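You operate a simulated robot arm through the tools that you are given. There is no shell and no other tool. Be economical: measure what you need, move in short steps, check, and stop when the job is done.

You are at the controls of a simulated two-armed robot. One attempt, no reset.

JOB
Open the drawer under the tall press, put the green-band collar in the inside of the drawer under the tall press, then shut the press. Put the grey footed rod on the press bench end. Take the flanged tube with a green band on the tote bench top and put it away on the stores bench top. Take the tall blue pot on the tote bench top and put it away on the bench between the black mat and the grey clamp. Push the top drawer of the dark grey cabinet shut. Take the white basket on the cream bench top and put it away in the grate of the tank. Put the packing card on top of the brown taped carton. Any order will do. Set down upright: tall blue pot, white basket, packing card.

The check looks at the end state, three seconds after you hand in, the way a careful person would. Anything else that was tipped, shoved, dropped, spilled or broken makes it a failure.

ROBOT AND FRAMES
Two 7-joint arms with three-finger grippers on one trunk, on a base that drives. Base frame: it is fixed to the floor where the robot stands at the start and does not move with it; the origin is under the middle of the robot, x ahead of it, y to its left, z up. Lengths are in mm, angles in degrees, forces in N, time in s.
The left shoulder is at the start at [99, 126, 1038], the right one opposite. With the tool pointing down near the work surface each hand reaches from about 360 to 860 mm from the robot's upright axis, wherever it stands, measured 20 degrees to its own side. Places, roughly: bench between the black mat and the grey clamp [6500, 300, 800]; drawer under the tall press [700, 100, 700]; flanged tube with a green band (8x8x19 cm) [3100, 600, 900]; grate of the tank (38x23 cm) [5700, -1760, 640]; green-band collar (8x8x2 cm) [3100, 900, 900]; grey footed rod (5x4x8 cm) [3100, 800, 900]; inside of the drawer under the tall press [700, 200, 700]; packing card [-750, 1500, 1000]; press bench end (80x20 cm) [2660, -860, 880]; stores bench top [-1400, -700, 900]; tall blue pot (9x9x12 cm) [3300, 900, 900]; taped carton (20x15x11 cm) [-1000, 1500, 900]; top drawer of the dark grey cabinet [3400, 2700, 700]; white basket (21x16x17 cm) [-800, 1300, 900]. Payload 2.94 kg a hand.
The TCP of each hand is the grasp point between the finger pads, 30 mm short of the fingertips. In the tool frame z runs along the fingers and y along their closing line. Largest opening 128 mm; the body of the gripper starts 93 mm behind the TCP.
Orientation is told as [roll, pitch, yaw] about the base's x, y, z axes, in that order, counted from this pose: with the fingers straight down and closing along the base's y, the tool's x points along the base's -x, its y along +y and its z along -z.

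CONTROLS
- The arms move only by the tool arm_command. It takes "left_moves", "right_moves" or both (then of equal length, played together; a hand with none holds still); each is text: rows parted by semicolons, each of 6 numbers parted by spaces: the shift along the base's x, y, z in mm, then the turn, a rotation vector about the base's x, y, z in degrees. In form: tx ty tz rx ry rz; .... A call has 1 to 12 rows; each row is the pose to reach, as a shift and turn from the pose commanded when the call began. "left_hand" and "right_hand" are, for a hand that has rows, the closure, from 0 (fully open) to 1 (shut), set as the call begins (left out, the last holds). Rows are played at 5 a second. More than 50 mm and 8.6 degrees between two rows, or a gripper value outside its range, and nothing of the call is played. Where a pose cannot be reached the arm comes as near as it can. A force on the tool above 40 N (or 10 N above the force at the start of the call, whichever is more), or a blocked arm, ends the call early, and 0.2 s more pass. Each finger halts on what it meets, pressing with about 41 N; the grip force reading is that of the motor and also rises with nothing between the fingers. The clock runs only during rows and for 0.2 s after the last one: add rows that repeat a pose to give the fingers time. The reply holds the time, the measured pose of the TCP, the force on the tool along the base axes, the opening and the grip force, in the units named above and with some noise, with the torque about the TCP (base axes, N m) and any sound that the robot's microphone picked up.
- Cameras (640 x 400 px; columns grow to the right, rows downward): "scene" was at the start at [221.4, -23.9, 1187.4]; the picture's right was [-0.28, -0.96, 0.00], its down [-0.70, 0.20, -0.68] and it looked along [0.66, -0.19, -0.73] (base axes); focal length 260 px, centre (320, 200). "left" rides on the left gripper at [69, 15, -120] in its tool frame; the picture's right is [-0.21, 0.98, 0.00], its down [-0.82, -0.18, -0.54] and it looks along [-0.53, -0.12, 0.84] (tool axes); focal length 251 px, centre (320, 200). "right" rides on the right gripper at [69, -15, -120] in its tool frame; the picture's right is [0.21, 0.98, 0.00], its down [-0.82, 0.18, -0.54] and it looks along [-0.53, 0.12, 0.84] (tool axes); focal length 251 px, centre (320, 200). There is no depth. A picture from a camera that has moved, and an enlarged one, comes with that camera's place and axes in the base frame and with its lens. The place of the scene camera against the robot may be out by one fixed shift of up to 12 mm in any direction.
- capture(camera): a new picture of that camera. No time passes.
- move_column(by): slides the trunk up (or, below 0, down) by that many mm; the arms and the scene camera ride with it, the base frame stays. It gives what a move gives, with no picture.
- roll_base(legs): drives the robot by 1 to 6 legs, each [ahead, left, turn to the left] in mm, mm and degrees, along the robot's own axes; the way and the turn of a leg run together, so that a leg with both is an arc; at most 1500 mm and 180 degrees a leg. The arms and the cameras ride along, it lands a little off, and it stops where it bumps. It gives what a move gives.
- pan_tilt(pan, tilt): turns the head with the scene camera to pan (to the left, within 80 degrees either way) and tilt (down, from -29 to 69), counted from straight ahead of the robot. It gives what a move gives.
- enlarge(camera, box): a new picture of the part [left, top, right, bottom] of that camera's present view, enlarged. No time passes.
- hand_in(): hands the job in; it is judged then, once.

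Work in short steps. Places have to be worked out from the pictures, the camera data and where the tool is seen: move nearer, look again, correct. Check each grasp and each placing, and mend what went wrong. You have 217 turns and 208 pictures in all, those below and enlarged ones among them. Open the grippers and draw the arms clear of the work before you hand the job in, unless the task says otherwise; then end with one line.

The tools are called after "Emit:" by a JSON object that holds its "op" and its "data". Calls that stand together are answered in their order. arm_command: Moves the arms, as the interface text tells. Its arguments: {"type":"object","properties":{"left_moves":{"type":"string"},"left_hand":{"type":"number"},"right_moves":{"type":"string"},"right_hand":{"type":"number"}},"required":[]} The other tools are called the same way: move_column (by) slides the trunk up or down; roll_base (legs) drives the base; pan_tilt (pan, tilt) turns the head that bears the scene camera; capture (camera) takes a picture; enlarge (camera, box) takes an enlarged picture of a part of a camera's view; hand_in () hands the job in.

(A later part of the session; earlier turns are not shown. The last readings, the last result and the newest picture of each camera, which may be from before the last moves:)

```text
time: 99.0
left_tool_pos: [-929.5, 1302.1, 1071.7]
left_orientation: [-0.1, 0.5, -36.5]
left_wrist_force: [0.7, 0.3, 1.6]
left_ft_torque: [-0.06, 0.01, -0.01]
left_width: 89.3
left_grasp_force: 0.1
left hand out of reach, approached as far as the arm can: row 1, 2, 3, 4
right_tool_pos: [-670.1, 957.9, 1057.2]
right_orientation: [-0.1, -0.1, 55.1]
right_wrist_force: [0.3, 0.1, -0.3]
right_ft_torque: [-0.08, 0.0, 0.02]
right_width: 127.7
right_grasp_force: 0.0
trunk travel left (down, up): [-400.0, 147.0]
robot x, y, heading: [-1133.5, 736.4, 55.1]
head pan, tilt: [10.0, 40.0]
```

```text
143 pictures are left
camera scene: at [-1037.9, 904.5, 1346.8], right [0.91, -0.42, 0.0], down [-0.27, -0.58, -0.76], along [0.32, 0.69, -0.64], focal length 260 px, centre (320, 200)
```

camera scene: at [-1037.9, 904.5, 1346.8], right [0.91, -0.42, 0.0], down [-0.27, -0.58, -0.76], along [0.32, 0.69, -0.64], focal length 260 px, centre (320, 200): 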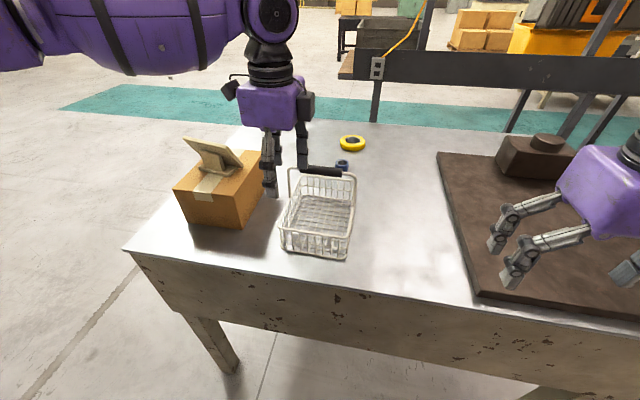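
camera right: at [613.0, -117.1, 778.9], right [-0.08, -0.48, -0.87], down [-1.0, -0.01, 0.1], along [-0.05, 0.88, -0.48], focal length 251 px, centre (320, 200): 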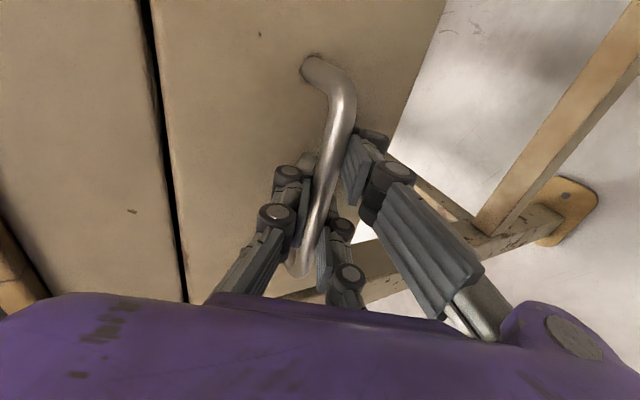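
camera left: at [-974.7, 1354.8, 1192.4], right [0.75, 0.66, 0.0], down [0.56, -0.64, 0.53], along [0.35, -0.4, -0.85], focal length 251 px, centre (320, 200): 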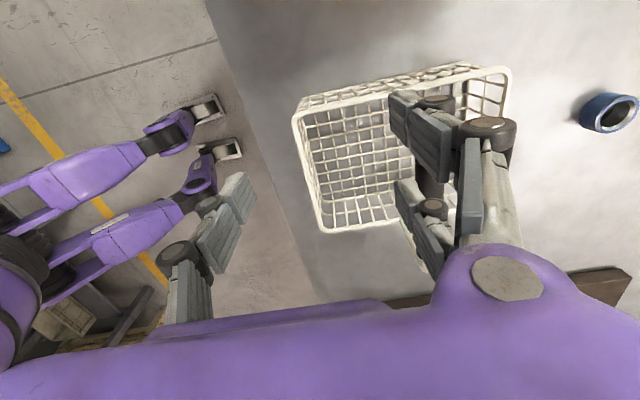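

Orientation limits lateral reach; I raise the hand and shift the base right 100 mm.

Emit:
{"op": "arm_command", "data": {"left_moves": "0 0 30 0 0 0; 0 0 60 0 0 0"}}

Emit:
{"op": "roll_base", "data": {"legs": [[0, -110, 0]]}}

```text
time: 99.6
left_tool_pos: [-932.0, 1301.3, 1132.5]
left_orientation: [-0.1, 0.6, -36.5]
left_wrist_force: [-0.9, 0.1, -0.8]
left_ft_torque: [-0.02, 0.0, 0.01]
left_width: 89.5
left_grasp_force: 0.0
right_tool_pos: [-670.7, 955.5, 1057.0]
right_orientation: [-0.1, -0.2, 55.2]
right_wrist_force: [0.2, 0.3, 0.7]
right_ft_torque: [-0.03, 0.0, 0.03]
right_width: 128.2
right_grasp_force: 0.0
trunk travel left (down, up): [-400.0, 147.0]
robot x, y, heading: [-1134.2, 736.3, 55.2]
head pan, tilt: [10.0, 40.0]
```

```text
time: 101.2
left_tool_pos: [-841.1, 1236.8, 1133.5]
left_orientation: [-0.1, 0.6, -36.6]
left_wrist_force: [-0.2, -0.3, 0.2]
left_ft_torque: [-0.01, 0.01, 0.01]
left_width: 89.6
left_grasp_force: 0.0
right_tool_pos: [-579.0, 891.2, 1057.3]
right_orientation: [0.0, -0.1, 55.0]
right_wrist_force: [0.5, 0.2, 0.4]
right_ft_torque: [-0.03, -0.01, 0.03]
right_width: 127.9
right_grasp_force: 0.0
trunk travel left (down, up): [-400.0, 147.0]
robot x, y, heading: [-1044.6, 671.3, 55.0]
head pan, tilt: [10.0, 40.0]
```

Now target (-839,1326,1095): move (2,89,-38).

Emit:
{"op": "arm_command", "data": {"left_moves": "1 30 -12 0 0 0; 2 60 -25 0 0 0; 2 89 -38 0 0 0; 2 89 -38 0 0 0"}}

Emit:
{"op": "capture", "data": {"camera": "left"}}

Emit:
{"op": "enlarge", "data": {"camera": "scene", "box": [190, 80, 390, 230]}}

```text
time: 102.2
left_tool_pos: [-861.4, 1313.3, 1086.7]
left_orientation: [0.0, 0.7, -36.7]
left_wrist_force: [0.0, -0.3, -0.7]
left_ft_torque: [0.05, -0.02, -0.02]
left_width: 89.7
left_grasp_force: 0.0
left hand out of reach, approached as far as the arm can: row 1, 2, 3, 4
right_tool_pos: [-580.3, 890.0, 1057.8]
right_orientation: [-0.1, -0.3, 55.0]
right_wrist_force: [0.7, -0.3, -1.1]
right_ft_torque: [0.02, 0.01, 0.02]
right_width: 127.7
right_grasp_force: 0.1
trunk travel left (down, up): [-400.0, 147.0]
robot x, y, heading: [-1042.4, 669.1, 54.9]
head pan, tilt: [10.0, 40.0]
```

```text
142 pictures are left
camera left: at [-906.8, 1366.3, 1206.4], right [0.76, 0.66, 0.0], down [0.56, -0.64, 0.53], along [0.35, -0.4, -0.85], focal length 251 px, centre (320, 200)
```

left: 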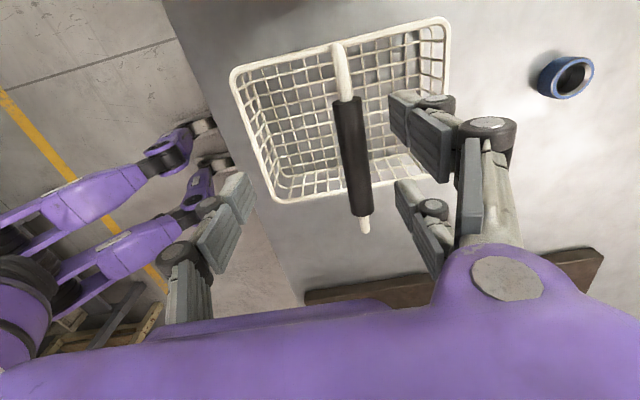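

```text
2.67 times, centred on (290, 155) of scene
camera zoom: at [-948.2, 838.5, 1347.3], right [0.91, -0.42, 0.0], down [-0.27, -0.58, -0.77], along [0.32, 0.69, -0.64], focal length 694 px, centre (400, 320)
```

zoom: 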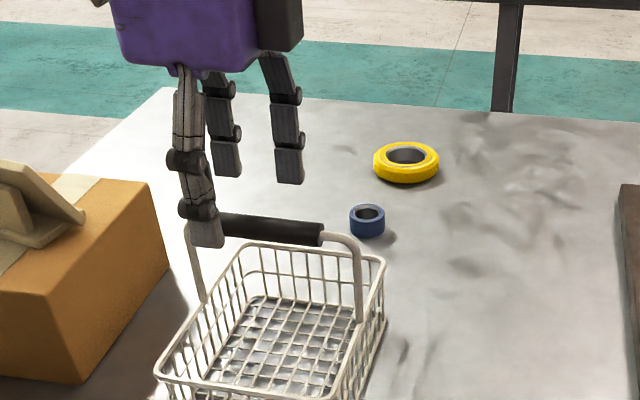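

Aligned with the bar; remaining offset (21,16). I use the base for that small move.

Emit:
{"op": "roll_base", "data": {"legs": [[27, -8, 0]]}}

Emit:
{"op": "capture", "data": {"camera": "left"}}

```text
time: 103.1
left_tool_pos: [-841.9, 1330.1, 1085.3]
left_orientation: [0.0, 0.5, -36.7]
left_wrist_force: [-0.4, -0.4, 0.0]
left_ft_torque: [-0.01, 0.01, -0.01]
left_width: 89.3
left_grasp_force: 0.1
right_tool_pos: [-559.2, 905.8, 1058.2]
right_orientation: [-0.1, -0.3, 55.0]
right_wrist_force: [-0.9, 0.0, 0.3]
right_ft_torque: [0.03, 0.02, -0.04]
right_width: 127.9
right_grasp_force: 0.0
trunk travel left (down, up): [-400.0, 147.0]
robot x, y, heading: [-1015.0, 687.7, 55.1]
head pan, tilt: [10.0, 40.0]
```

```text
140 pictures are left
camera left: at [-886.7, 1382.7, 1207.4], right [0.75, 0.66, 0.0], down [0.56, -0.64, 0.53], along [0.35, -0.4, -0.85], focal length 251 px, centre (320, 200)
```

left: 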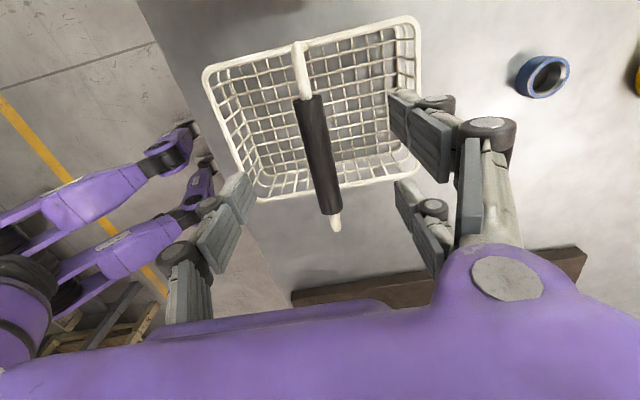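

Centred over the bar. I lower the trunk 55 mm so that the bar comes to the TCP.

Emit:
{"op": "move_column", "data": {"by": -53}}

Emit:
{"op": "capture", "data": {"camera": "left"}}

Emit:
{"op": "enlarge", "data": {"camera": "scene", "box": [190, 80, 390, 230]}}

```text
time: 104.0
left_tool_pos: [-839.6, 1330.0, 1032.4]
left_orientation: [0.1, 0.6, -36.6]
left_wrist_force: [-1.2, 0.0, -0.4]
left_ft_torque: [0.0, 0.01, -0.04]
left_width: 89.9
left_grasp_force: 0.0
right_tool_pos: [-558.4, 907.1, 1004.2]
right_orientation: [0.0, -0.3, 55.0]
right_wrist_force: [0.4, -0.1, 0.9]
right_ft_torque: [0.02, -0.02, 0.0]
right_width: 128.2
right_grasp_force: 0.2
trunk travel left (down, up): [-347.0, 200.0]
robot x, y, heading: [-1020.2, 689.4, 55.3]
head pan, tilt: [10.0, 40.0]
```

```text
139 pictures are left
camera left: at [-885.6, 1383.2, 1154.2], right [0.76, 0.66, 0.0], down [0.56, -0.64, 0.53], along [0.35, -0.4, -0.85], focal length 251 px, centre (320, 200)
```

left: 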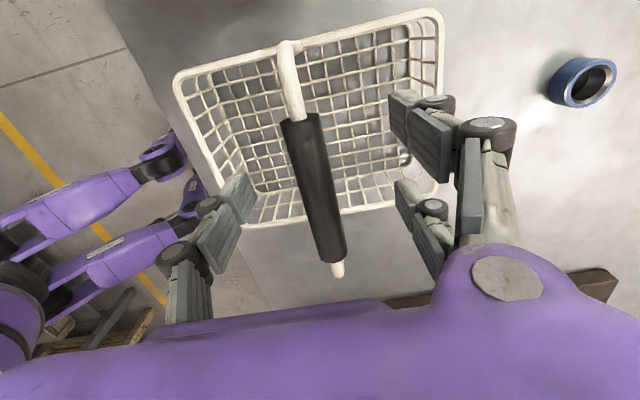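

```text
2.67 times, centred on (290, 155) of scene
camera zoom: at [-919.0, 867.1, 1293.6], right [0.91, -0.42, 0.0], down [-0.27, -0.58, -0.77], along [0.32, 0.69, -0.64], focal length 694 px, centre (400, 320)
```

zoom: 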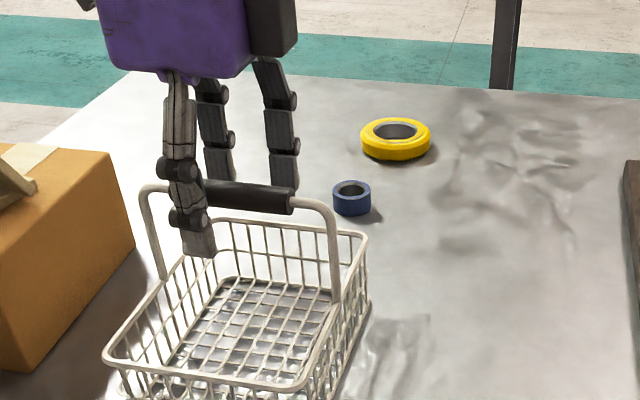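

The bar sits right at the TCP. I close the left hand.

Emit:
{"op": "arm_command", "data": {"left_moves": "0 0 0 0 0 0; 0 0 0 0 0 0; 0 0 0 0 0 0; 0 0 0 0 0 0; 0 0 0 0 0 0", "left_hand": 1}}

Emit:
{"op": "capture", "data": {"camera": "left"}}

```text
time: 105.2
left_tool_pos: [-840.3, 1331.8, 1032.7]
left_orientation: [-0.1, 0.6, -36.7]
left_wrist_force: [-0.8, -0.7, 0.4]
left_ft_torque: [-0.05, -0.05, -0.14]
left_width: 18.1
left_grasp_force: 41.0
right_tool_pos: [-559.0, 907.3, 1004.1]
right_orientation: [0.0, -0.2, 55.1]
right_wrist_force: [0.2, 0.1, 0.3]
right_ft_torque: [0.01, -0.01, 0.01]
right_width: 127.7
right_grasp_force: 0.1
trunk travel left (down, up): [-347.0, 200.0]
robot x, y, heading: [-1020.7, 689.0, 55.1]
head pan, tilt: [10.0, 40.0]
```

```text
137 pictures are left
camera left: at [-885.3, 1383.8, 1153.4], right [0.75, 0.66, 0.0], down [0.56, -0.64, 0.53], along [0.35, -0.4, -0.85], focal length 251 px, centre (320, 200)
```

left: 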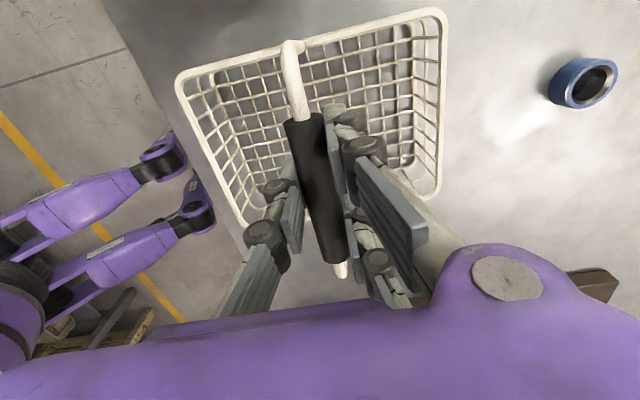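

Gripped (18 mm). I lift with the trunk, 120 mm, and check.

Emit:
{"op": "move_column", "data": {"by": 120}}

Emit:
{"op": "capture", "data": {"camera": "scene"}}

```text
time: 106.7
left_tool_pos: [-846.1, 1325.5, 1216.6]
left_orientation: [6.1, 0.8, -36.5]
left_wrist_force: [0.1, 0.4, -2.4]
left_ft_torque: [-0.03, 0.06, 0.02]
left_width: 18.2
left_grasp_force: 40.9
right_tool_pos: [-557.5, 908.9, 1123.5]
right_orientation: [0.0, -0.1, 55.0]
right_wrist_force: [-0.4, -0.6, -0.7]
right_ft_torque: [0.01, 0.06, 0.0]
right_width: 127.7
right_grasp_force: 0.0
trunk travel left (down, up): [-467.0, 80.0]
robot x, y, heading: [-1021.0, 692.3, 55.0]
head pan, tilt: [10.0, 40.0]
```

```text
136 pictures are left
camera scene: at [-943.1, 832.9, 1422.8], right [0.91, -0.42, 0.0], down [-0.27, -0.58, -0.77], along [0.32, 0.69, -0.64], focal length 260 px, centre (320, 200)
```

scene: 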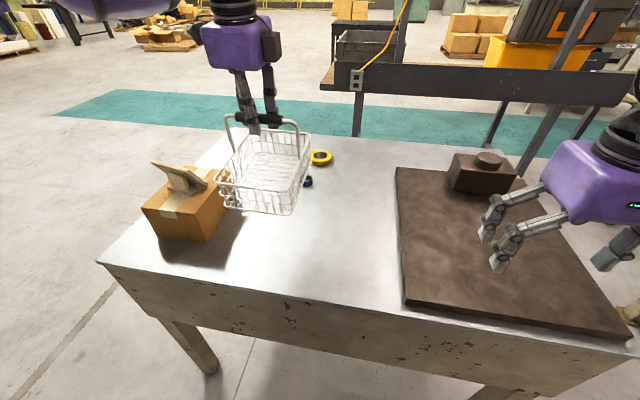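

Basket lifted. I roll back 450 mm and turn right 90° to face down the aisle, then look.

Emit:
{"op": "roll_base", "data": {"legs": [[-450, 0, 0], [0, 0, -90]]}}

Emit:
{"op": "pan_tilt", "data": {"pan": 0, "tilt": 12}}

Emit:
{"op": "capture", "data": {"camera": "scene"}}

```text
time: 113.2
left_tool_pos: [-644.0, 152.9, 1217.7]
left_orientation: [6.1, 0.7, -126.0]
left_wrist_force: [0.3, 0.4, -3.5]
left_ft_torque: [0.01, 0.01, 0.03]
left_width: 18.0
left_grasp_force: 41.2
right_tool_pos: [-1058.2, -139.8, 1124.1]
right_orientation: [0.0, -0.2, -34.4]
right_wrist_force: [0.4, 0.0, -0.3]
right_ft_torque: [0.01, 0.03, 0.03]
right_width: 128.0
right_grasp_force: 0.2
trunk travel left (down, up): [-467.0, 80.0]
robot x, y, heading: [-1278.3, 325.1, -34.4]
head pan, tilt: [10.0, 40.0]
```

```text
time: 114.2
left_tool_pos: [-645.2, 153.7, 1217.8]
left_orientation: [6.1, 0.8, -126.1]
left_wrist_force: [-0.3, -0.2, -3.1]
left_ft_torque: [0.0, -0.01, -0.01]
left_width: 18.1
left_grasp_force: 40.6
right_tool_pos: [-1058.7, -138.4, 1124.8]
right_orientation: [0.0, -0.2, -34.3]
right_wrist_force: [-0.5, 0.0, -0.3]
right_ft_torque: [-0.03, -0.02, 0.0]
right_width: 128.3
right_grasp_force: 0.2
trunk travel left (down, up): [-467.0, 80.0]
robot x, y, heading: [-1277.7, 319.1, -34.5]
head pan, tilt: [0.0, 12.0]
```

```text
135 pictures are left
camera scene: at [-1140.7, 221.7, 1467.4], right [-0.57, -0.82, 0.0], down [-0.17, 0.12, -0.98], along [0.81, -0.55, -0.21], focal length 260 px, centre (320, 200)
```

scene: 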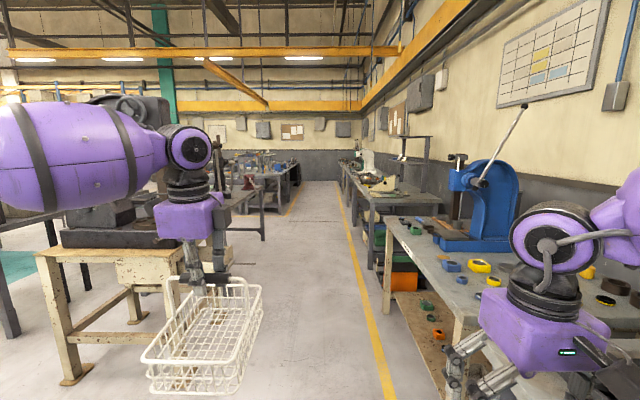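

The aisle is clear. I tuck the right hand in and shift left a little, then drive down the aisle.

Emit:
{"op": "arm_command", "data": {"right_moves": "28 41 0 0 0 0; 57 82 0 0 0 0"}}

Emit:
{"op": "roll_base", "data": {"legs": [[0, 110, 0], [1400, 0, 0], [1400, 0, 0]]}}

Emit:
{"op": "capture", "data": {"camera": "scene"}}

```text
refused: row 2 steps farther than a row can; nothing moved
```

```text
time: 129.1
left_tool_pos: [1737.1, -1373.5, 1217.7]
left_orientation: [6.0, 0.8, -125.7]
left_wrist_force: [0.2, -0.2, -3.2]
left_ft_torque: [0.01, -0.01, -0.02]
left_width: 17.9
left_grasp_force: 40.8
right_tool_pos: [1325.6, -1666.1, 1123.7]
right_orientation: [0.0, -0.2, -34.2]
right_wrist_force: [-0.2, 0.3, 0.4]
right_ft_torque: [-0.01, 0.01, 0.0]
right_width: 128.2
right_grasp_force: 0.1
trunk travel left (down, up): [-467.0, 80.0]
robot x, y, heading: [1102.3, -1203.8, -34.6]
head pan, tilt: [0.0, 12.0]
```

```text
134 pictures are left
camera scene: at [1241.9, -1305.8, 1467.6], right [-0.56, -0.83, 0.0], down [-0.17, 0.12, -0.98], along [0.81, -0.55, -0.21], focal length 260 px, centre (320, 200)
```

scene: 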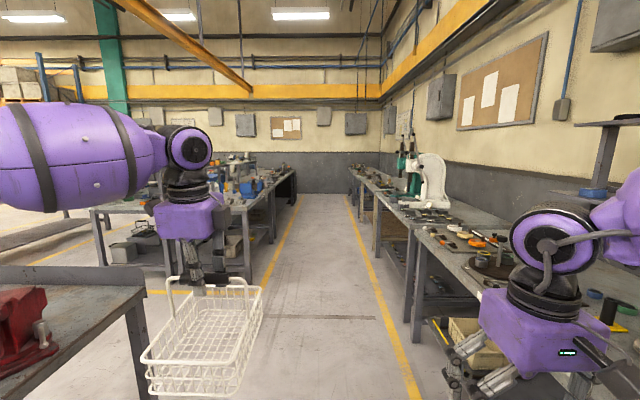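

I roll 1100 further and look ahead-left for the tank.

Emit:
{"op": "roll_base", "data": {"legs": [[1100, 0, 0]]}}

Emit:
{"op": "pan_tilt", "data": {"pan": 35, "tilt": 15}}

Emit:
{"op": "capture", "data": {"camera": "scene"}}

```text
time: 134.7
left_tool_pos: [2635.0, -2000.7, 1219.4]
left_orientation: [6.1, 0.7, -126.4]
left_wrist_force: [-1.1, -0.2, -2.9]
left_ft_torque: [0.04, 0.02, 0.01]
left_width: 18.3
left_grasp_force: 41.4
right_tool_pos: [2220.2, -2289.7, 1124.5]
right_orientation: [0.0, -0.2, -34.9]
right_wrist_force: [-0.4, 0.3, 1.2]
right_ft_torque: [0.0, 0.01, -0.02]
right_width: 128.3
right_grasp_force: 0.1
trunk travel left (down, up): [-467.0, 80.0]
robot x, y, heading: [2001.1, -1826.4, -35.2]
head pan, tilt: [0.0, 12.0]
```

```text
time: 135.7
left_tool_pos: [2635.5, -2001.2, 1218.2]
left_orientation: [6.1, 0.9, -126.4]
left_wrist_force: [-0.7, 0.1, -3.3]
left_ft_torque: [0.06, -0.02, 0.02]
left_width: 18.1
left_grasp_force: 40.7
right_tool_pos: [2220.6, -2289.3, 1123.7]
right_orientation: [-0.1, -0.2, -34.9]
right_wrist_force: [0.3, 0.7, -0.2]
right_ft_torque: [0.01, -0.02, 0.01]
right_width: 127.9
right_grasp_force: 0.0
trunk travel left (down, up): [-467.0, 80.0]
robot x, y, heading: [2002.0, -1826.9, -34.9]
head pan, tilt: [35.0, 15.0]
```

```text
133 pictures are left
camera scene: at [2157.2, -1874.7, 1462.7], right [0.0, -1.0, 0.0], down [-0.26, 0.0, -0.97], along [0.97, 0.0, -0.26], focal length 260 px, centre (320, 200)
```

scene: 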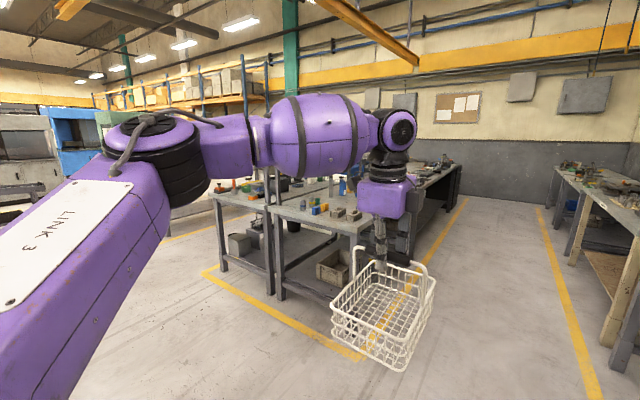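

A bench block lies ahead; the cross aisle goes left before it. I go forward 750, turn left 90° and drive 1500 up the cross aisle.

Emit:
{"op": "roll_base", "data": {"legs": [[750, 0, 0], [0, 0, 90], [1000, 0, 0]]}}

Emit:
{"op": "pan_tilt", "data": {"pan": -40, "tilt": 15}}

Emit:
{"op": "capture", "data": {"camera": "scene"}}

Emit:
{"op": "pan_tilt", "data": {"pan": 30, "tilt": 15}}

Emit:
{"op": "capture", "data": {"camera": "scene"}}

```text
time: 148.3
left_tool_pos: [3367.7, -817.4, 1218.1]
left_orientation: [6.1, 0.8, -36.7]
left_wrist_force: [0.9, 0.6, -3.0]
left_ft_torque: [0.01, 0.02, -0.02]
left_width: 18.2
left_grasp_force: 41.1
right_tool_pos: [3654.9, -1231.6, 1124.1]
right_orientation: [0.0, -0.2, 55.0]
right_wrist_force: [0.3, 0.1, -0.2]
right_ft_torque: [0.0, -0.01, -0.03]
right_width: 128.1
right_grasp_force: 0.0
trunk travel left (down, up): [-467.0, 80.0]
robot x, y, heading: [3192.7, -1450.9, 55.0]
head pan, tilt: [35.0, 15.0]
```

```text
time: 149.8
left_tool_pos: [3368.4, -817.8, 1218.3]
left_orientation: [6.2, 0.7, -36.6]
left_wrist_force: [-0.5, -0.1, -2.4]
left_ft_torque: [0.01, 0.02, -0.04]
left_width: 18.3
left_grasp_force: 41.5
right_tool_pos: [3654.2, -1232.9, 1124.3]
right_orientation: [0.0, -0.1, 55.1]
right_wrist_force: [-0.1, 0.2, -0.4]
right_ft_torque: [0.0, 0.01, 0.0]
right_width: 128.1
right_grasp_force: 0.1
trunk travel left (down, up): [-467.0, 80.0]
robot x, y, heading: [3189.5, -1450.4, 55.0]
head pan, tilt: [-40.0, 15.0]
```

```text
132 pictures are left
camera scene: at [3323.6, -1360.9, 1462.6], right [0.26, -0.97, 0.0], down [-0.25, -0.07, -0.97], along [0.93, 0.25, -0.26], focal length 260 px, centre (320, 200)
```

scene: 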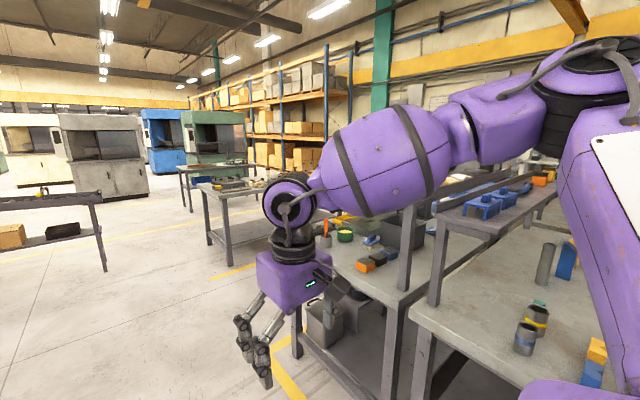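

```text
time: 151.2
left_tool_pos: [3368.4, -817.4, 1217.8]
left_orientation: [6.1, 0.7, -36.6]
left_wrist_force: [0.1, -0.3, -3.3]
left_ft_torque: [-0.04, 0.01, -0.01]
left_width: 18.4
left_grasp_force: 40.6
right_tool_pos: [3655.9, -1231.8, 1123.7]
right_orientation: [0.1, -0.2, 54.9]
right_wrist_force: [-0.1, -0.1, 0.0]
right_ft_torque: [0.01, 0.02, -0.03]
right_width: 128.2
right_grasp_force: 0.1
trunk travel left (down, up): [-467.0, 80.0]
robot x, y, heading: [3190.8, -1450.2, 54.7]
head pan, tilt: [30.0, 15.0]
```

```text
131 pictures are left
camera scene: at [3241.8, -1291.9, 1462.6], right [1.0, -0.09, 0.0], down [-0.02, -0.26, -0.97], along [0.09, 0.96, -0.26], focal length 260 px, centre (320, 200)
```

scene: 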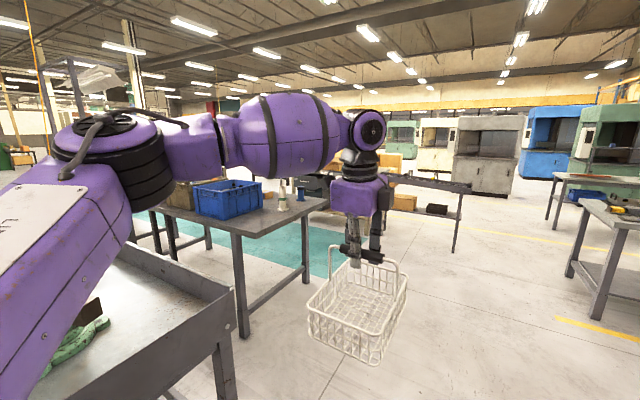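

Tote bench seen at left. I continue 1200 further up and look right for the tank.

Emit:
{"op": "roll_base", "data": {"legs": [[1000, 0, 0]]}}

Emit:
{"op": "pan_tilt", "data": {"pan": -60, "tilt": 15}}

Emit:
{"op": "capture", "data": {"camera": "scene"}}

```text
time: 156.4
left_tool_pos: [3947.2, 5.9, 1217.1]
left_orientation: [6.0, 0.8, -36.6]
left_wrist_force: [0.4, -0.9, -3.0]
left_ft_torque: [-0.02, 0.03, -0.01]
left_width: 18.4
left_grasp_force: 40.9
right_tool_pos: [4233.6, -408.0, 1125.3]
right_orientation: [0.1, -0.3, 55.0]
right_wrist_force: [-0.2, 0.7, 0.2]
right_ft_torque: [0.01, 0.01, 0.02]
right_width: 127.9
right_grasp_force: 0.0
trunk travel left (down, up): [-467.0, 80.0]
robot x, y, heading: [3771.4, -625.1, 55.0]
head pan, tilt: [30.0, 15.0]
```

```text
time: 158.1
left_tool_pos: [3947.5, 7.3, 1217.9]
left_orientation: [6.0, 0.8, -36.6]
left_wrist_force: [-0.5, -0.1, -3.1]
left_ft_torque: [-0.03, -0.02, 0.0]
left_width: 18.3
left_grasp_force: 41.2
right_tool_pos: [4233.4, -409.0, 1124.4]
right_orientation: [0.1, -0.2, 55.0]
right_wrist_force: [-0.4, 0.6, 0.4]
right_ft_torque: [-0.01, 0.0, -0.04]
right_width: 128.2
right_grasp_force: 0.1
trunk travel left (down, up): [-467.0, 80.0]
robot x, y, heading: [3772.5, -622.8, 54.9]
head pan, tilt: [-60.0, 15.0]
```

```text
130 pictures are left
camera scene: at [3905.4, -569.4, 1462.6], right [-0.09, -1.0, 0.0], down [-0.26, 0.02, -0.97], along [0.96, -0.09, -0.26], focal length 260 px, centre (320, 200)
```

scene: 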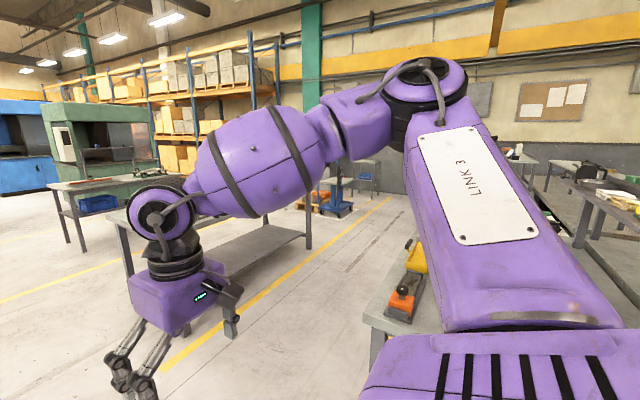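

A second aisle runs parallel at L≈2500 between benches, with the tank on its right side. I drive there and turn right.

Emit:
{"op": "roll_base", "data": {"legs": [[850, 0, 0], [0, 0, -90], [1000, 0, 0]]}}

Emit:
{"op": "pan_tilt", "data": {"pan": -30, "tilt": 20}}

Emit:
{"op": "capture", "data": {"camera": "scene"}}

```text
time: 171.1
left_tool_pos: [5707.8, -652.3, 1217.9]
left_orientation: [6.1, 0.8, -125.5]
left_wrist_force: [0.1, 0.3, -2.9]
left_ft_torque: [0.0, -0.01, -0.01]
left_width: 18.0
left_grasp_force: 40.9
right_tool_pos: [5296.7, -946.8, 1124.4]
right_orientation: [0.0, -0.3, -33.9]
right_wrist_force: [0.4, -0.7, 0.4]
right_ft_torque: [-0.01, 0.01, -0.02]
right_width: 128.1
right_grasp_force: 0.0
trunk travel left (down, up): [-467.0, 80.0]
robot x, y, heading: [5071.7, -487.3, -34.1]
head pan, tilt: [-60.0, 15.0]
```

```text
time: 172.0
left_tool_pos: [5707.2, -651.2, 1216.9]
left_orientation: [6.1, 0.8, -125.5]
left_wrist_force: [-0.1, 0.3, -2.3]
left_ft_torque: [0.01, 0.0, 0.04]
left_width: 18.3
left_grasp_force: 41.1
right_tool_pos: [5297.6, -946.6, 1124.6]
right_orientation: [0.0, -0.2, -33.9]
right_wrist_force: [0.3, 0.5, -0.6]
right_ft_torque: [-0.01, 0.01, 0.02]
right_width: 128.4
right_grasp_force: 0.0
trunk travel left (down, up): [-467.0, 80.0]
robot x, y, heading: [5068.9, -483.4, -34.1]
head pan, tilt: [-30.0, 20.0]
```

```text
129 pictures are left
camera scene: at [5174.8, -619.1, 1454.5], right [-0.9, -0.44, 0.0], down [-0.15, 0.31, -0.94], along [0.41, -0.84, -0.34], focal length 260 px, centre (320, 200)
```

scene: 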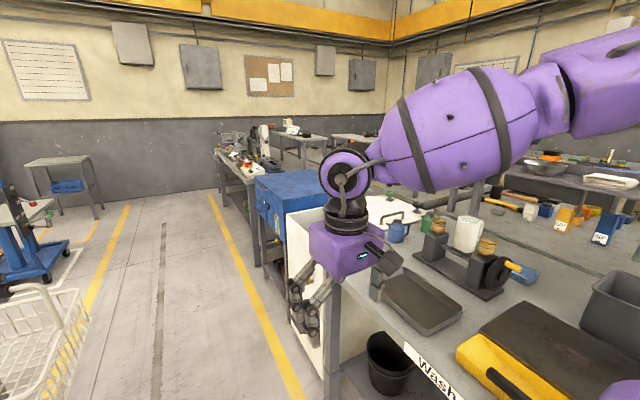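

The white tub ahead right should be the tank. I drive ahead and turn right to face it, keeping some distance.

Emit:
{"op": "roll_base", "data": {"legs": [[1150, 0, 0], [0, 100, 0], [0, 0, -90]]}}

Emit:
{"op": "pan_tilt", "data": {"pan": 0, "tilt": 40}}

Emit:
{"op": "capture", "data": {"camera": "scene"}}

```text
time: 182.8
left_tool_pos: [5883.2, -1666.9, 1217.8]
left_orientation: [6.0, 0.8, 143.5]
left_wrist_force: [-0.9, -0.3, -1.9]
left_ft_torque: [0.0, 0.01, 0.01]
left_width: 18.2
left_grasp_force: 40.5
right_tool_pos: [5595.5, -1252.3, 1124.4]
right_orientation: [0.0, -0.2, -124.8]
right_wrist_force: [-0.1, -0.2, 0.1]
right_ft_torque: [0.04, 0.0, -0.04]
right_width: 128.1
right_grasp_force: 0.0
trunk travel left (down, up): [-467.0, 80.0]
robot x, y, heading: [6060.6, -1033.2, -125.0]
head pan, tilt: [-30.0, 20.0]
```

```text
time: 183.7
left_tool_pos: [5882.9, -1666.4, 1217.1]
left_orientation: [6.1, 0.9, 143.6]
left_wrist_force: [0.0, -0.4, -2.2]
left_ft_torque: [0.02, -0.01, -0.01]
left_width: 18.4
left_grasp_force: 40.7
right_tool_pos: [5594.9, -1250.5, 1124.5]
right_orientation: [0.0, -0.1, -124.9]
right_wrist_force: [-0.7, -0.8, 0.1]
right_ft_torque: [0.01, 0.02, 0.02]
right_width: 127.9
right_grasp_force: 0.0
trunk travel left (down, up): [-467.0, 80.0]
robot x, y, heading: [6058.2, -1032.5, -124.9]
head pan, tilt: [0.0, 40.0]
```

```text
128 pictures are left
camera scene: at [5957.7, -1170.8, 1423.1], right [-0.82, 0.57, 0.0], down [0.37, 0.53, -0.77], along [-0.44, -0.63, -0.64], focal length 260 px, centre (320, 200)
```

scene: 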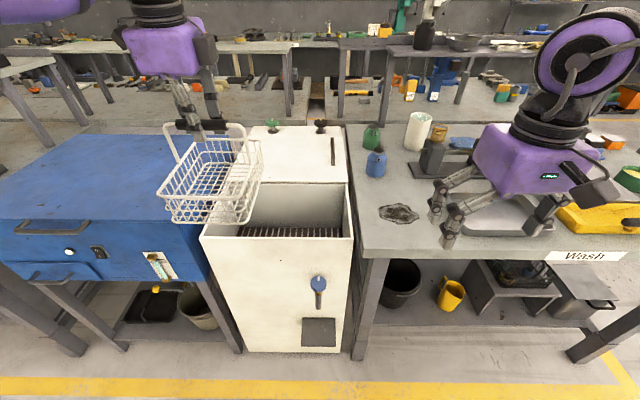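

The tank is the white tub; its grate is deep inside (38 wide along my right, 23 deep). I spin the basket 90° so its long side lies along the width, and level it.

Emit:
{"op": "arm_command", "data": {"left_moves": "0 0 0 0.6 0.1 8.3; 0 0 0 1.2 0.2 16.6; 0 0 0 1.8 0.3 24.9; 0 0 0 2.4 0.4 33.2; 0 0 0 3 0.5 41.5; 0 0 0 3.7 0.6 49.8; 0 0 0 4.3 0.7 58.1; 0 0 0 4.9 0.8 66.4; 0 0 0 5.5 0.9 74.7; 0 0 0 6.1 1 83; 0 0 0 6.7 1.1 91.3; 0 0 0 6.7 1.1 91.3"}}

Emit:
{"op": "roll_base", "data": {"legs": [[150, -80, 0]]}}

Emit:
{"op": "capture", "data": {"camera": "scene"}}

Emit:
{"op": "capture", "data": {"camera": "left"}}

```text
time: 186.3
left_tool_pos: [5908.6, -1658.8, 1210.8]
left_orientation: [0.0, 0.9, -125.0]
left_wrist_force: [-0.1, -0.1, -2.4]
left_ft_torque: [-0.01, -0.03, -0.04]
left_width: 18.2
left_grasp_force: 40.6
left hand out of reach, approached as far as the arm can: row 1, 2, 3, 4, 5, 6, 7, 8, 9, 10, 11, 12
right_tool_pos: [5594.8, -1250.8, 1123.4]
right_orientation: [0.0, -0.2, -124.8]
right_wrist_force: [-0.6, 0.1, 0.3]
right_ft_torque: [-0.02, 0.0, -0.01]
right_width: 128.2
right_grasp_force: 0.0
trunk travel left (down, up): [-467.0, 80.0]
robot x, y, heading: [6056.6, -1033.3, -124.9]
head pan, tilt: [0.0, 40.0]
```

```text
time: 187.8
left_tool_pos: [5759.7, -1737.1, 1212.6]
left_orientation: [-0.2, 0.6, -124.9]
left_wrist_force: [0.0, 0.1, -2.6]
left_ft_torque: [0.01, -0.04, -0.02]
left_width: 18.3
left_grasp_force: 40.7
right_tool_pos: [5445.0, -1329.8, 1125.0]
right_orientation: [-0.1, -0.3, -124.6]
right_wrist_force: [-0.2, -0.3, 0.9]
right_ft_torque: [-0.01, 0.03, 0.01]
right_width: 127.7
right_grasp_force: 0.1
trunk travel left (down, up): [-467.0, 80.0]
robot x, y, heading: [5906.0, -1106.5, -124.6]
head pan, tilt: [0.0, 40.0]
```

```text
127 pictures are left
camera scene: at [5807.7, -1247.4, 1423.3], right [-0.82, 0.57, 0.0], down [0.37, 0.53, -0.77], along [-0.44, -0.63, -0.64], focal length 260 px, centre (320, 200)
```

scene: 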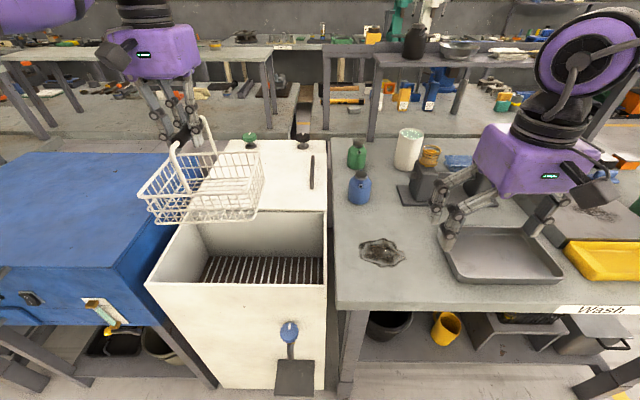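

```text
126 pictures are left
camera left: at [5810.7, -1691.0, 1333.4], right [0.68, -0.74, 0.0], down [-0.62, -0.58, 0.53], along [-0.39, -0.36, -0.85], focal length 251 px, centre (320, 200)
```

left: 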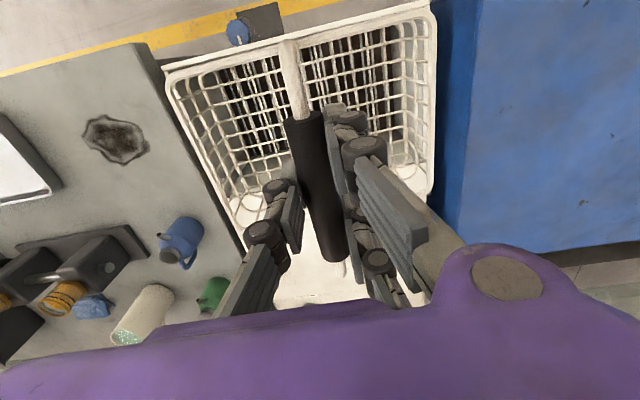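

The grate centre by picture is about (5700,-1763), matching the given place. I move over it and lower the basket into the tub in stages.

Emit:
{"op": "arm_command", "data": {"left_moves": "-30 -12 0 0 0 0; -60 -25 -10 0 0 0; -60 -25 -55 0 0 0; -60 -25 -100 0 0 0; -60 -25 -145 0 0 0; -60 -25 -190 0 0 0; -60 -25 -225 0 0 0; -60 -25 -225 0 0 0"}}

Emit:
{"op": "capture", "data": {"camera": "scene"}}

Emit:
{"op": "capture", "data": {"camera": "left"}}

```text
time: 189.6
left_tool_pos: [5765.7, -1736.3, 1008.8]
left_orientation: [-0.1, 0.6, -125.0]
left_wrist_force: [0.1, -0.6, -3.1]
left_ft_torque: [0.0, -0.03, 0.02]
left_width: 18.3
left_grasp_force: 41.7
left hand out of reach, approached as far as the arm can: row 1, 2, 3, 4, 5, 6, 7, 8
right_tool_pos: [5445.6, -1328.9, 1124.6]
right_orientation: [0.1, -0.2, -124.7]
right_wrist_force: [-0.3, 0.2, -0.6]
right_ft_torque: [-0.02, 0.04, 0.03]
right_width: 127.9
right_grasp_force: 0.0
trunk travel left (down, up): [-467.0, 80.0]
robot x, y, heading: [5906.7, -1106.8, -124.7]
head pan, tilt: [0.0, 40.0]
```

```text
125 pictures are left
camera scene: at [5806.9, -1247.4, 1423.2], right [-0.82, 0.57, 0.0], down [0.37, 0.53, -0.77], along [-0.44, -0.63, -0.64], focal length 260 px, centre (320, 200)
```

scene: 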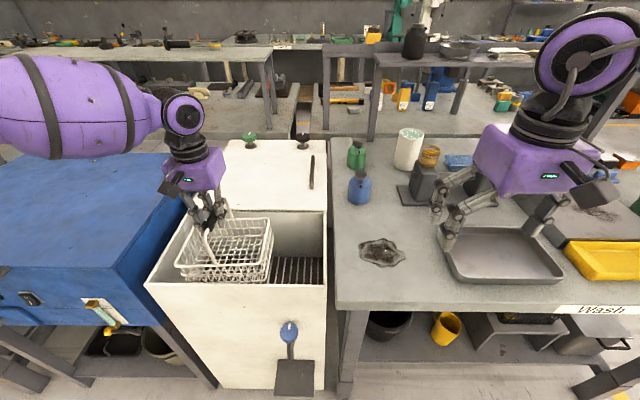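

```text
124 pictures are left
camera left: at [5815.9, -1689.5, 1129.7], right [0.68, -0.74, 0.0], down [-0.62, -0.58, 0.53], along [-0.39, -0.36, -0.85], focal length 251 px, centre (320, 200)
```

left: 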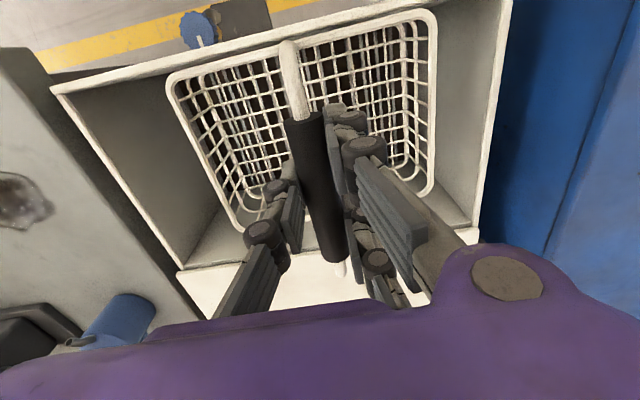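

Arm won't go further right, so I use the base: forward 59, right 39.

Emit:
{"op": "roll_base", "data": {"legs": [[59, -39, 0]]}}

Emit:
{"op": "capture", "data": {"camera": "left"}}

Emit:
{"op": "capture", "data": {"camera": "scene"}}

```text
time: 190.6
left_tool_pos: [5700.8, -1763.1, 1009.1]
left_orientation: [-0.1, 0.7, -124.9]
left_wrist_force: [-1.6, -0.2, -1.8]
left_ft_torque: [0.03, -0.06, 0.01]
left_width: 18.0
left_grasp_force: 41.0
right_tool_pos: [5379.1, -1357.0, 1124.0]
right_orientation: [-0.2, -0.2, -124.6]
right_wrist_force: [0.2, 0.5, 0.1]
right_ft_torque: [-0.01, 0.01, -0.03]
right_width: 128.1
right_grasp_force: 0.0
trunk travel left (down, up): [-467.0, 80.0]
robot x, y, heading: [5838.4, -1133.3, -124.7]
head pan, tilt: [0.0, 40.0]
```

```text
123 pictures are left
camera left: at [5751.2, -1716.9, 1129.8], right [0.68, -0.73, 0.0], down [-0.62, -0.58, 0.53], along [-0.39, -0.36, -0.85], focal length 251 px, centre (320, 200)
```

left: 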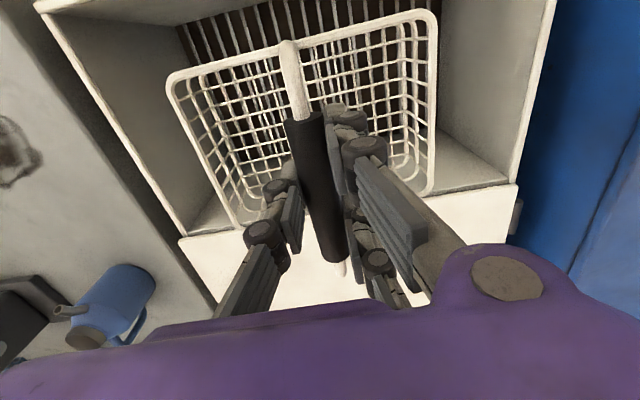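

```text
122 pictures are left
camera scene: at [5741.7, -1274.8, 1423.2], right [-0.82, 0.57, 0.0], down [0.37, 0.53, -0.77], along [-0.44, -0.63, -0.64], focal length 260 px, centre (320, 200)
```

scene: 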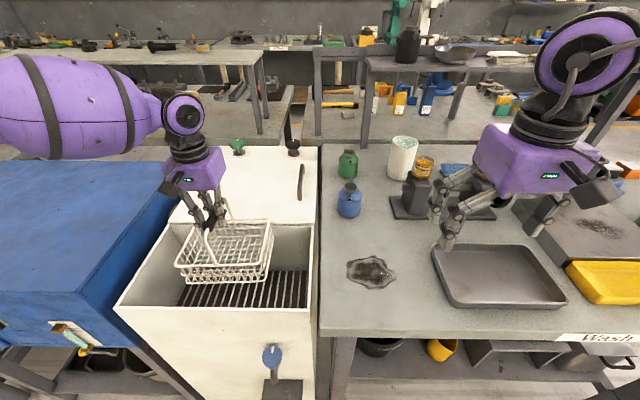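

Basket is centred over the tub. Before lowering with the trunk, I raise and retract the right hand.

Emit:
{"op": "arm_command", "data": {"right_moves": "10 15 40 0 0 0; 20 30 80 0 0 0; 30 45 120 0 0 0; 40 60 160 0 0 0; 50 75 200 0 0 0; 50 75 200 0 0 0"}}

```text
time: 192.0
left_tool_pos: [5699.3, -1763.8, 1009.9]
left_orientation: [-0.2, 0.8, -124.9]
left_wrist_force: [-0.2, -0.4, -2.4]
left_ft_torque: [0.0, -0.01, 0.02]
left_width: 18.3
left_grasp_force: 41.1
right_tool_pos: [5427.6, -1282.8, 1323.0]
right_orientation: [0.0, -0.2, -124.6]
right_wrist_force: [-0.1, 0.0, 0.4]
right_ft_torque: [0.0, -0.02, -0.03]
right_width: 128.1
right_grasp_force: 0.0
trunk travel left (down, up): [-467.0, 80.0]
robot x, y, heading: [5842.1, -1137.4, -124.8]
head pan, tilt: [0.0, 40.0]
```

Emit:
{"op": "move_column", "data": {"by": -165}}

Emit:
{"op": "capture", "data": {"camera": "left"}}

Emit:
{"op": "capture", "data": {"camera": "scene"}}

```text
time: 193.9
left_tool_pos: [5700.2, -1763.7, 842.9]
left_orientation: [-0.2, 0.8, -124.9]
left_wrist_force: [1.0, 0.1, -1.3]
left_ft_torque: [0.03, -0.04, 0.03]
left_width: 18.1
left_grasp_force: 40.4
right_tool_pos: [5427.8, -1281.2, 1159.9]
right_orientation: [0.1, -0.4, -124.6]
right_wrist_force: [-0.1, -0.8, -0.5]
right_ft_torque: [0.01, -0.04, 0.01]
right_width: 128.0
right_grasp_force: 0.1
trunk travel left (down, up): [-302.0, 245.0]
robot x, y, heading: [5839.1, -1134.2, -124.7]
head pan, tilt: [0.0, 40.0]
```

```text
121 pictures are left
camera left: at [5750.6, -1716.9, 964.8], right [0.68, -0.74, 0.0], down [-0.62, -0.58, 0.53], along [-0.39, -0.36, -0.85], focal length 251 px, centre (320, 200)
```

left: 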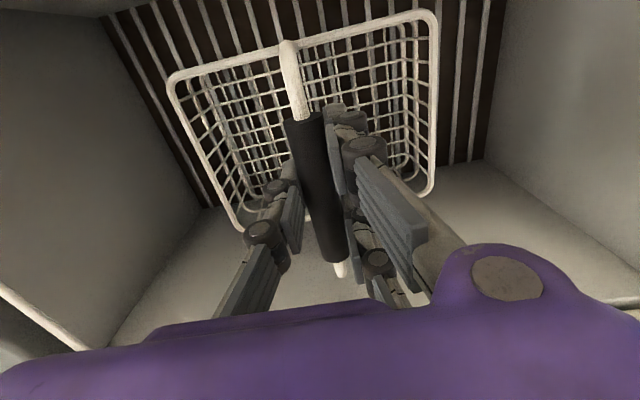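

```text
120 pictures are left
camera scene: at [5710.2, -1319.4, 1249.6], right [-0.82, 0.57, 0.0], down [0.37, 0.53, -0.77], along [-0.44, -0.63, -0.64], focal length 260 px, centre (320, 200)
```

scene: 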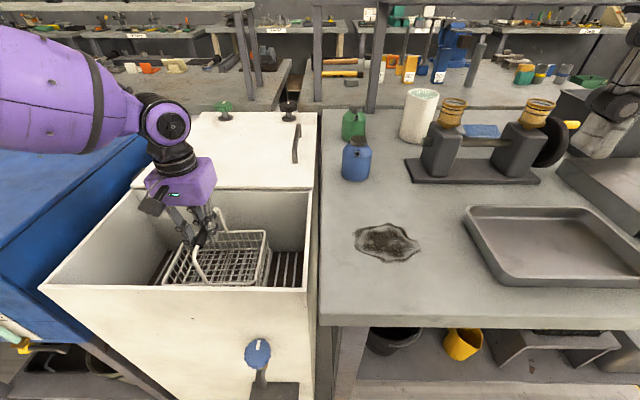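

Centred over the grate. I lower with the arm until contact.

Emit:
{"op": "arm_command", "data": {"left_moves": "0 0 -10 0 0 0; 0 0 -20 0 0 0; 0 0 -25 0 0 0; 0 0 -29 0 0 0; 0 0 -33 0 0 0; 0 0 -37 0 0 0; 0 0 -41 0 0 0; 0 0 -45 0 0 0; 0 0 -49 0 0 0; 0 0 -53 0 0 0; 0 0 -57 0 0 0"}}

Emit:
{"op": "capture", "data": {"camera": "scene"}}

```text
time: 196.3
left_tool_pos: [5699.4, -1761.5, 788.0]
left_orientation: [0.0, 0.7, -125.0]
left_wrist_force: [2.8, 0.3, 11.2]
left_ft_torque: [-0.08, -0.04, 0.16]
left_width: 18.0
left_grasp_force: 36.8
right_tool_pos: [5430.5, -1280.5, 1158.9]
right_orientation: [0.0, -0.3, -124.6]
right_wrist_force: [-0.3, 0.2, 0.0]
right_ft_torque: [-0.03, -0.04, 0.01]
right_width: 127.9
right_grasp_force: 0.0
trunk travel left (down, up): [-302.0, 245.0]
robot x, y, heading: [5842.1, -1134.7, -124.6]
head pan, tilt: [0.0, 40.0]
```

```text
119 pictures are left
camera scene: at [5710.7, -1318.4, 1249.8], right [-0.82, 0.57, 0.0], down [0.37, 0.53, -0.77], along [-0.44, -0.63, -0.64], focal length 260 px, centre (320, 200)
```

scene: 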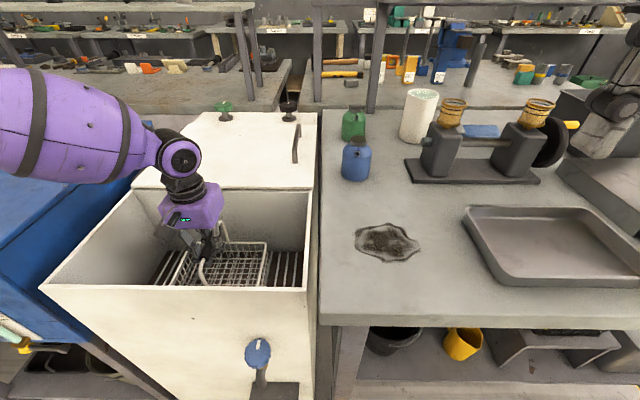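

Contact at z=788. I open and lift the hand straight up.

Emit:
{"op": "arm_command", "data": {"left_moves": "0 0 3 0 0 0; 0 0 3 0 0 0; 0 0 3 0 0 0; 0 0 3 0 0 0; 0 0 30 0 0 0; 0 0 70 0 0 0; 0 0 110 0 0 0", "left_hand": 0.35}}

Emit:
{"op": "capture", "data": {"camera": "left"}}

```text
time: 197.9
left_tool_pos: [5699.6, -1761.9, 898.3]
left_orientation: [0.0, 0.8, -124.9]
left_wrist_force: [-0.1, 0.7, -0.4]
left_ft_torque: [-0.01, -0.02, 0.01]
left_width: 83.5
left_grasp_force: 0.1
right_tool_pos: [5428.5, -1281.1, 1159.7]
right_orientation: [-0.1, -0.3, -124.7]
right_wrist_force: [0.3, -0.8, 0.4]
right_ft_torque: [-0.02, 0.0, 0.0]
right_width: 128.4
right_grasp_force: 0.0
trunk travel left (down, up): [-302.0, 245.0]
robot x, y, heading: [5843.3, -1139.1, -124.9]
head pan, tilt: [0.0, 40.0]
```

```text
118 pictures are left
camera left: at [5750.8, -1715.5, 1018.6], right [0.68, -0.74, 0.0], down [-0.62, -0.58, 0.53], along [-0.39, -0.36, -0.85], focal length 251 px, centre (320, 200)
```

left: 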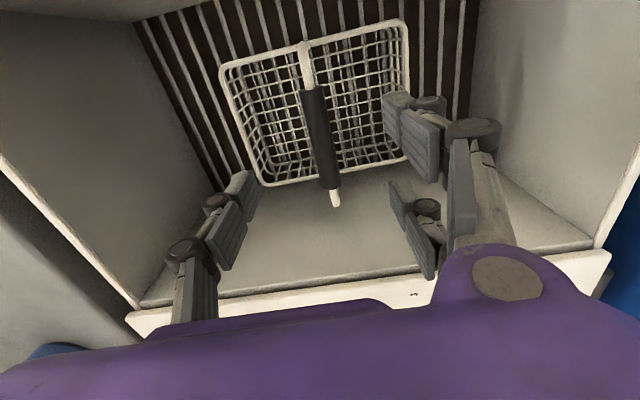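

Basket stands upright on the grate. I raise the trunk, back off, turn toward the tote bench and drive up to look.

Emit:
{"op": "move_column", "data": {"by": 165}}

Emit:
{"op": "roll_base", "data": {"legs": [[-300, 0, 0], [0, 0, -90], [1150, 0, 0], [1150, 0, 0]]}}

Emit:
{"op": "pan_tilt", "data": {"pan": 0, "tilt": 20}}

Emit:
{"op": "capture", "data": {"camera": "scene"}}

```text
time: 199.8
left_tool_pos: [5701.6, -1763.6, 1060.3]
left_orientation: [-0.1, 0.9, -125.0]
left_wrist_force: [0.3, -0.1, -0.3]
left_ft_torque: [-0.02, 0.01, 0.01]
left_width: 83.5
left_grasp_force: 0.1
right_tool_pos: [5429.0, -1281.9, 1322.9]
right_orientation: [0.0, -0.1, -124.7]
right_wrist_force: [0.3, -0.4, -0.5]
right_ft_torque: [0.0, -0.02, 0.06]
right_width: 127.8
right_grasp_force: 0.1
trunk travel left (down, up): [-467.0, 80.0]
robot x, y, heading: [5837.3, -1137.9, -124.9]
head pan, tilt: [0.0, 40.0]
```

```text
time: 216.7
left_tool_pos: [3386.7, 466.3, 1062.1]
left_orientation: [-0.2, 0.7, 148.9]
left_wrist_force: [-0.4, -0.1, -0.1]
left_ft_torque: [0.01, 0.01, -0.04]
left_width: 83.1
left_grasp_force: 0.1
right_tool_pos: [3850.0, 769.0, 1323.8]
right_orientation: [-0.1, -0.3, 149.2]
right_wrist_force: [0.2, 0.3, -0.3]
right_ft_torque: [0.02, -0.01, 0.02]
right_width: 128.1
right_grasp_force: 0.1
trunk travel left (down, up): [-467.0, 80.0]
robot x, y, heading: [4021.2, 370.4, 149.1]
head pan, tilt: [0.0, 40.0]
```

```text
time: 217.6
left_tool_pos: [3386.0, 466.1, 1062.0]
left_orientation: [0.0, 0.7, 148.9]
left_wrist_force: [0.0, 0.1, 0.2]
left_ft_torque: [0.04, 0.05, -0.03]
left_width: 83.4
left_grasp_force: 0.0
right_tool_pos: [3850.5, 768.8, 1324.7]
right_orientation: [0.0, -0.2, 149.2]
right_wrist_force: [0.3, -1.0, -0.2]
right_ft_torque: [0.0, 0.0, 0.01]
right_width: 127.9
right_grasp_force: 0.2
trunk travel left (down, up): [-467.0, 80.0]
robot x, y, heading: [4020.1, 369.3, 149.1]
head pan, tilt: [0.0, 20.0]
```

```text
117 pictures are left
camera scene: at [3867.4, 455.8, 1454.5], right [0.51, 0.86, 0.0], down [0.29, -0.18, -0.94], along [-0.81, 0.48, -0.34], focal length 260 px, centre (320, 200)
```

scene: 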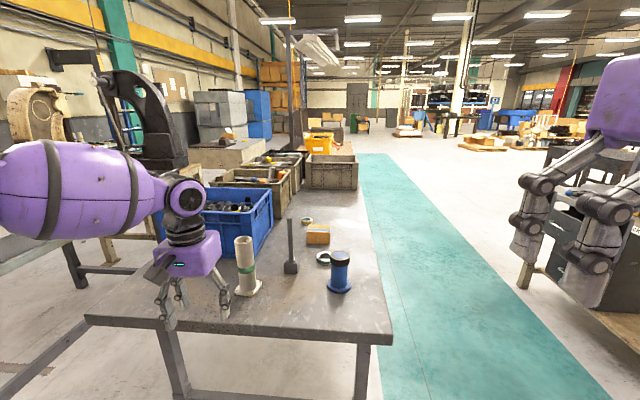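

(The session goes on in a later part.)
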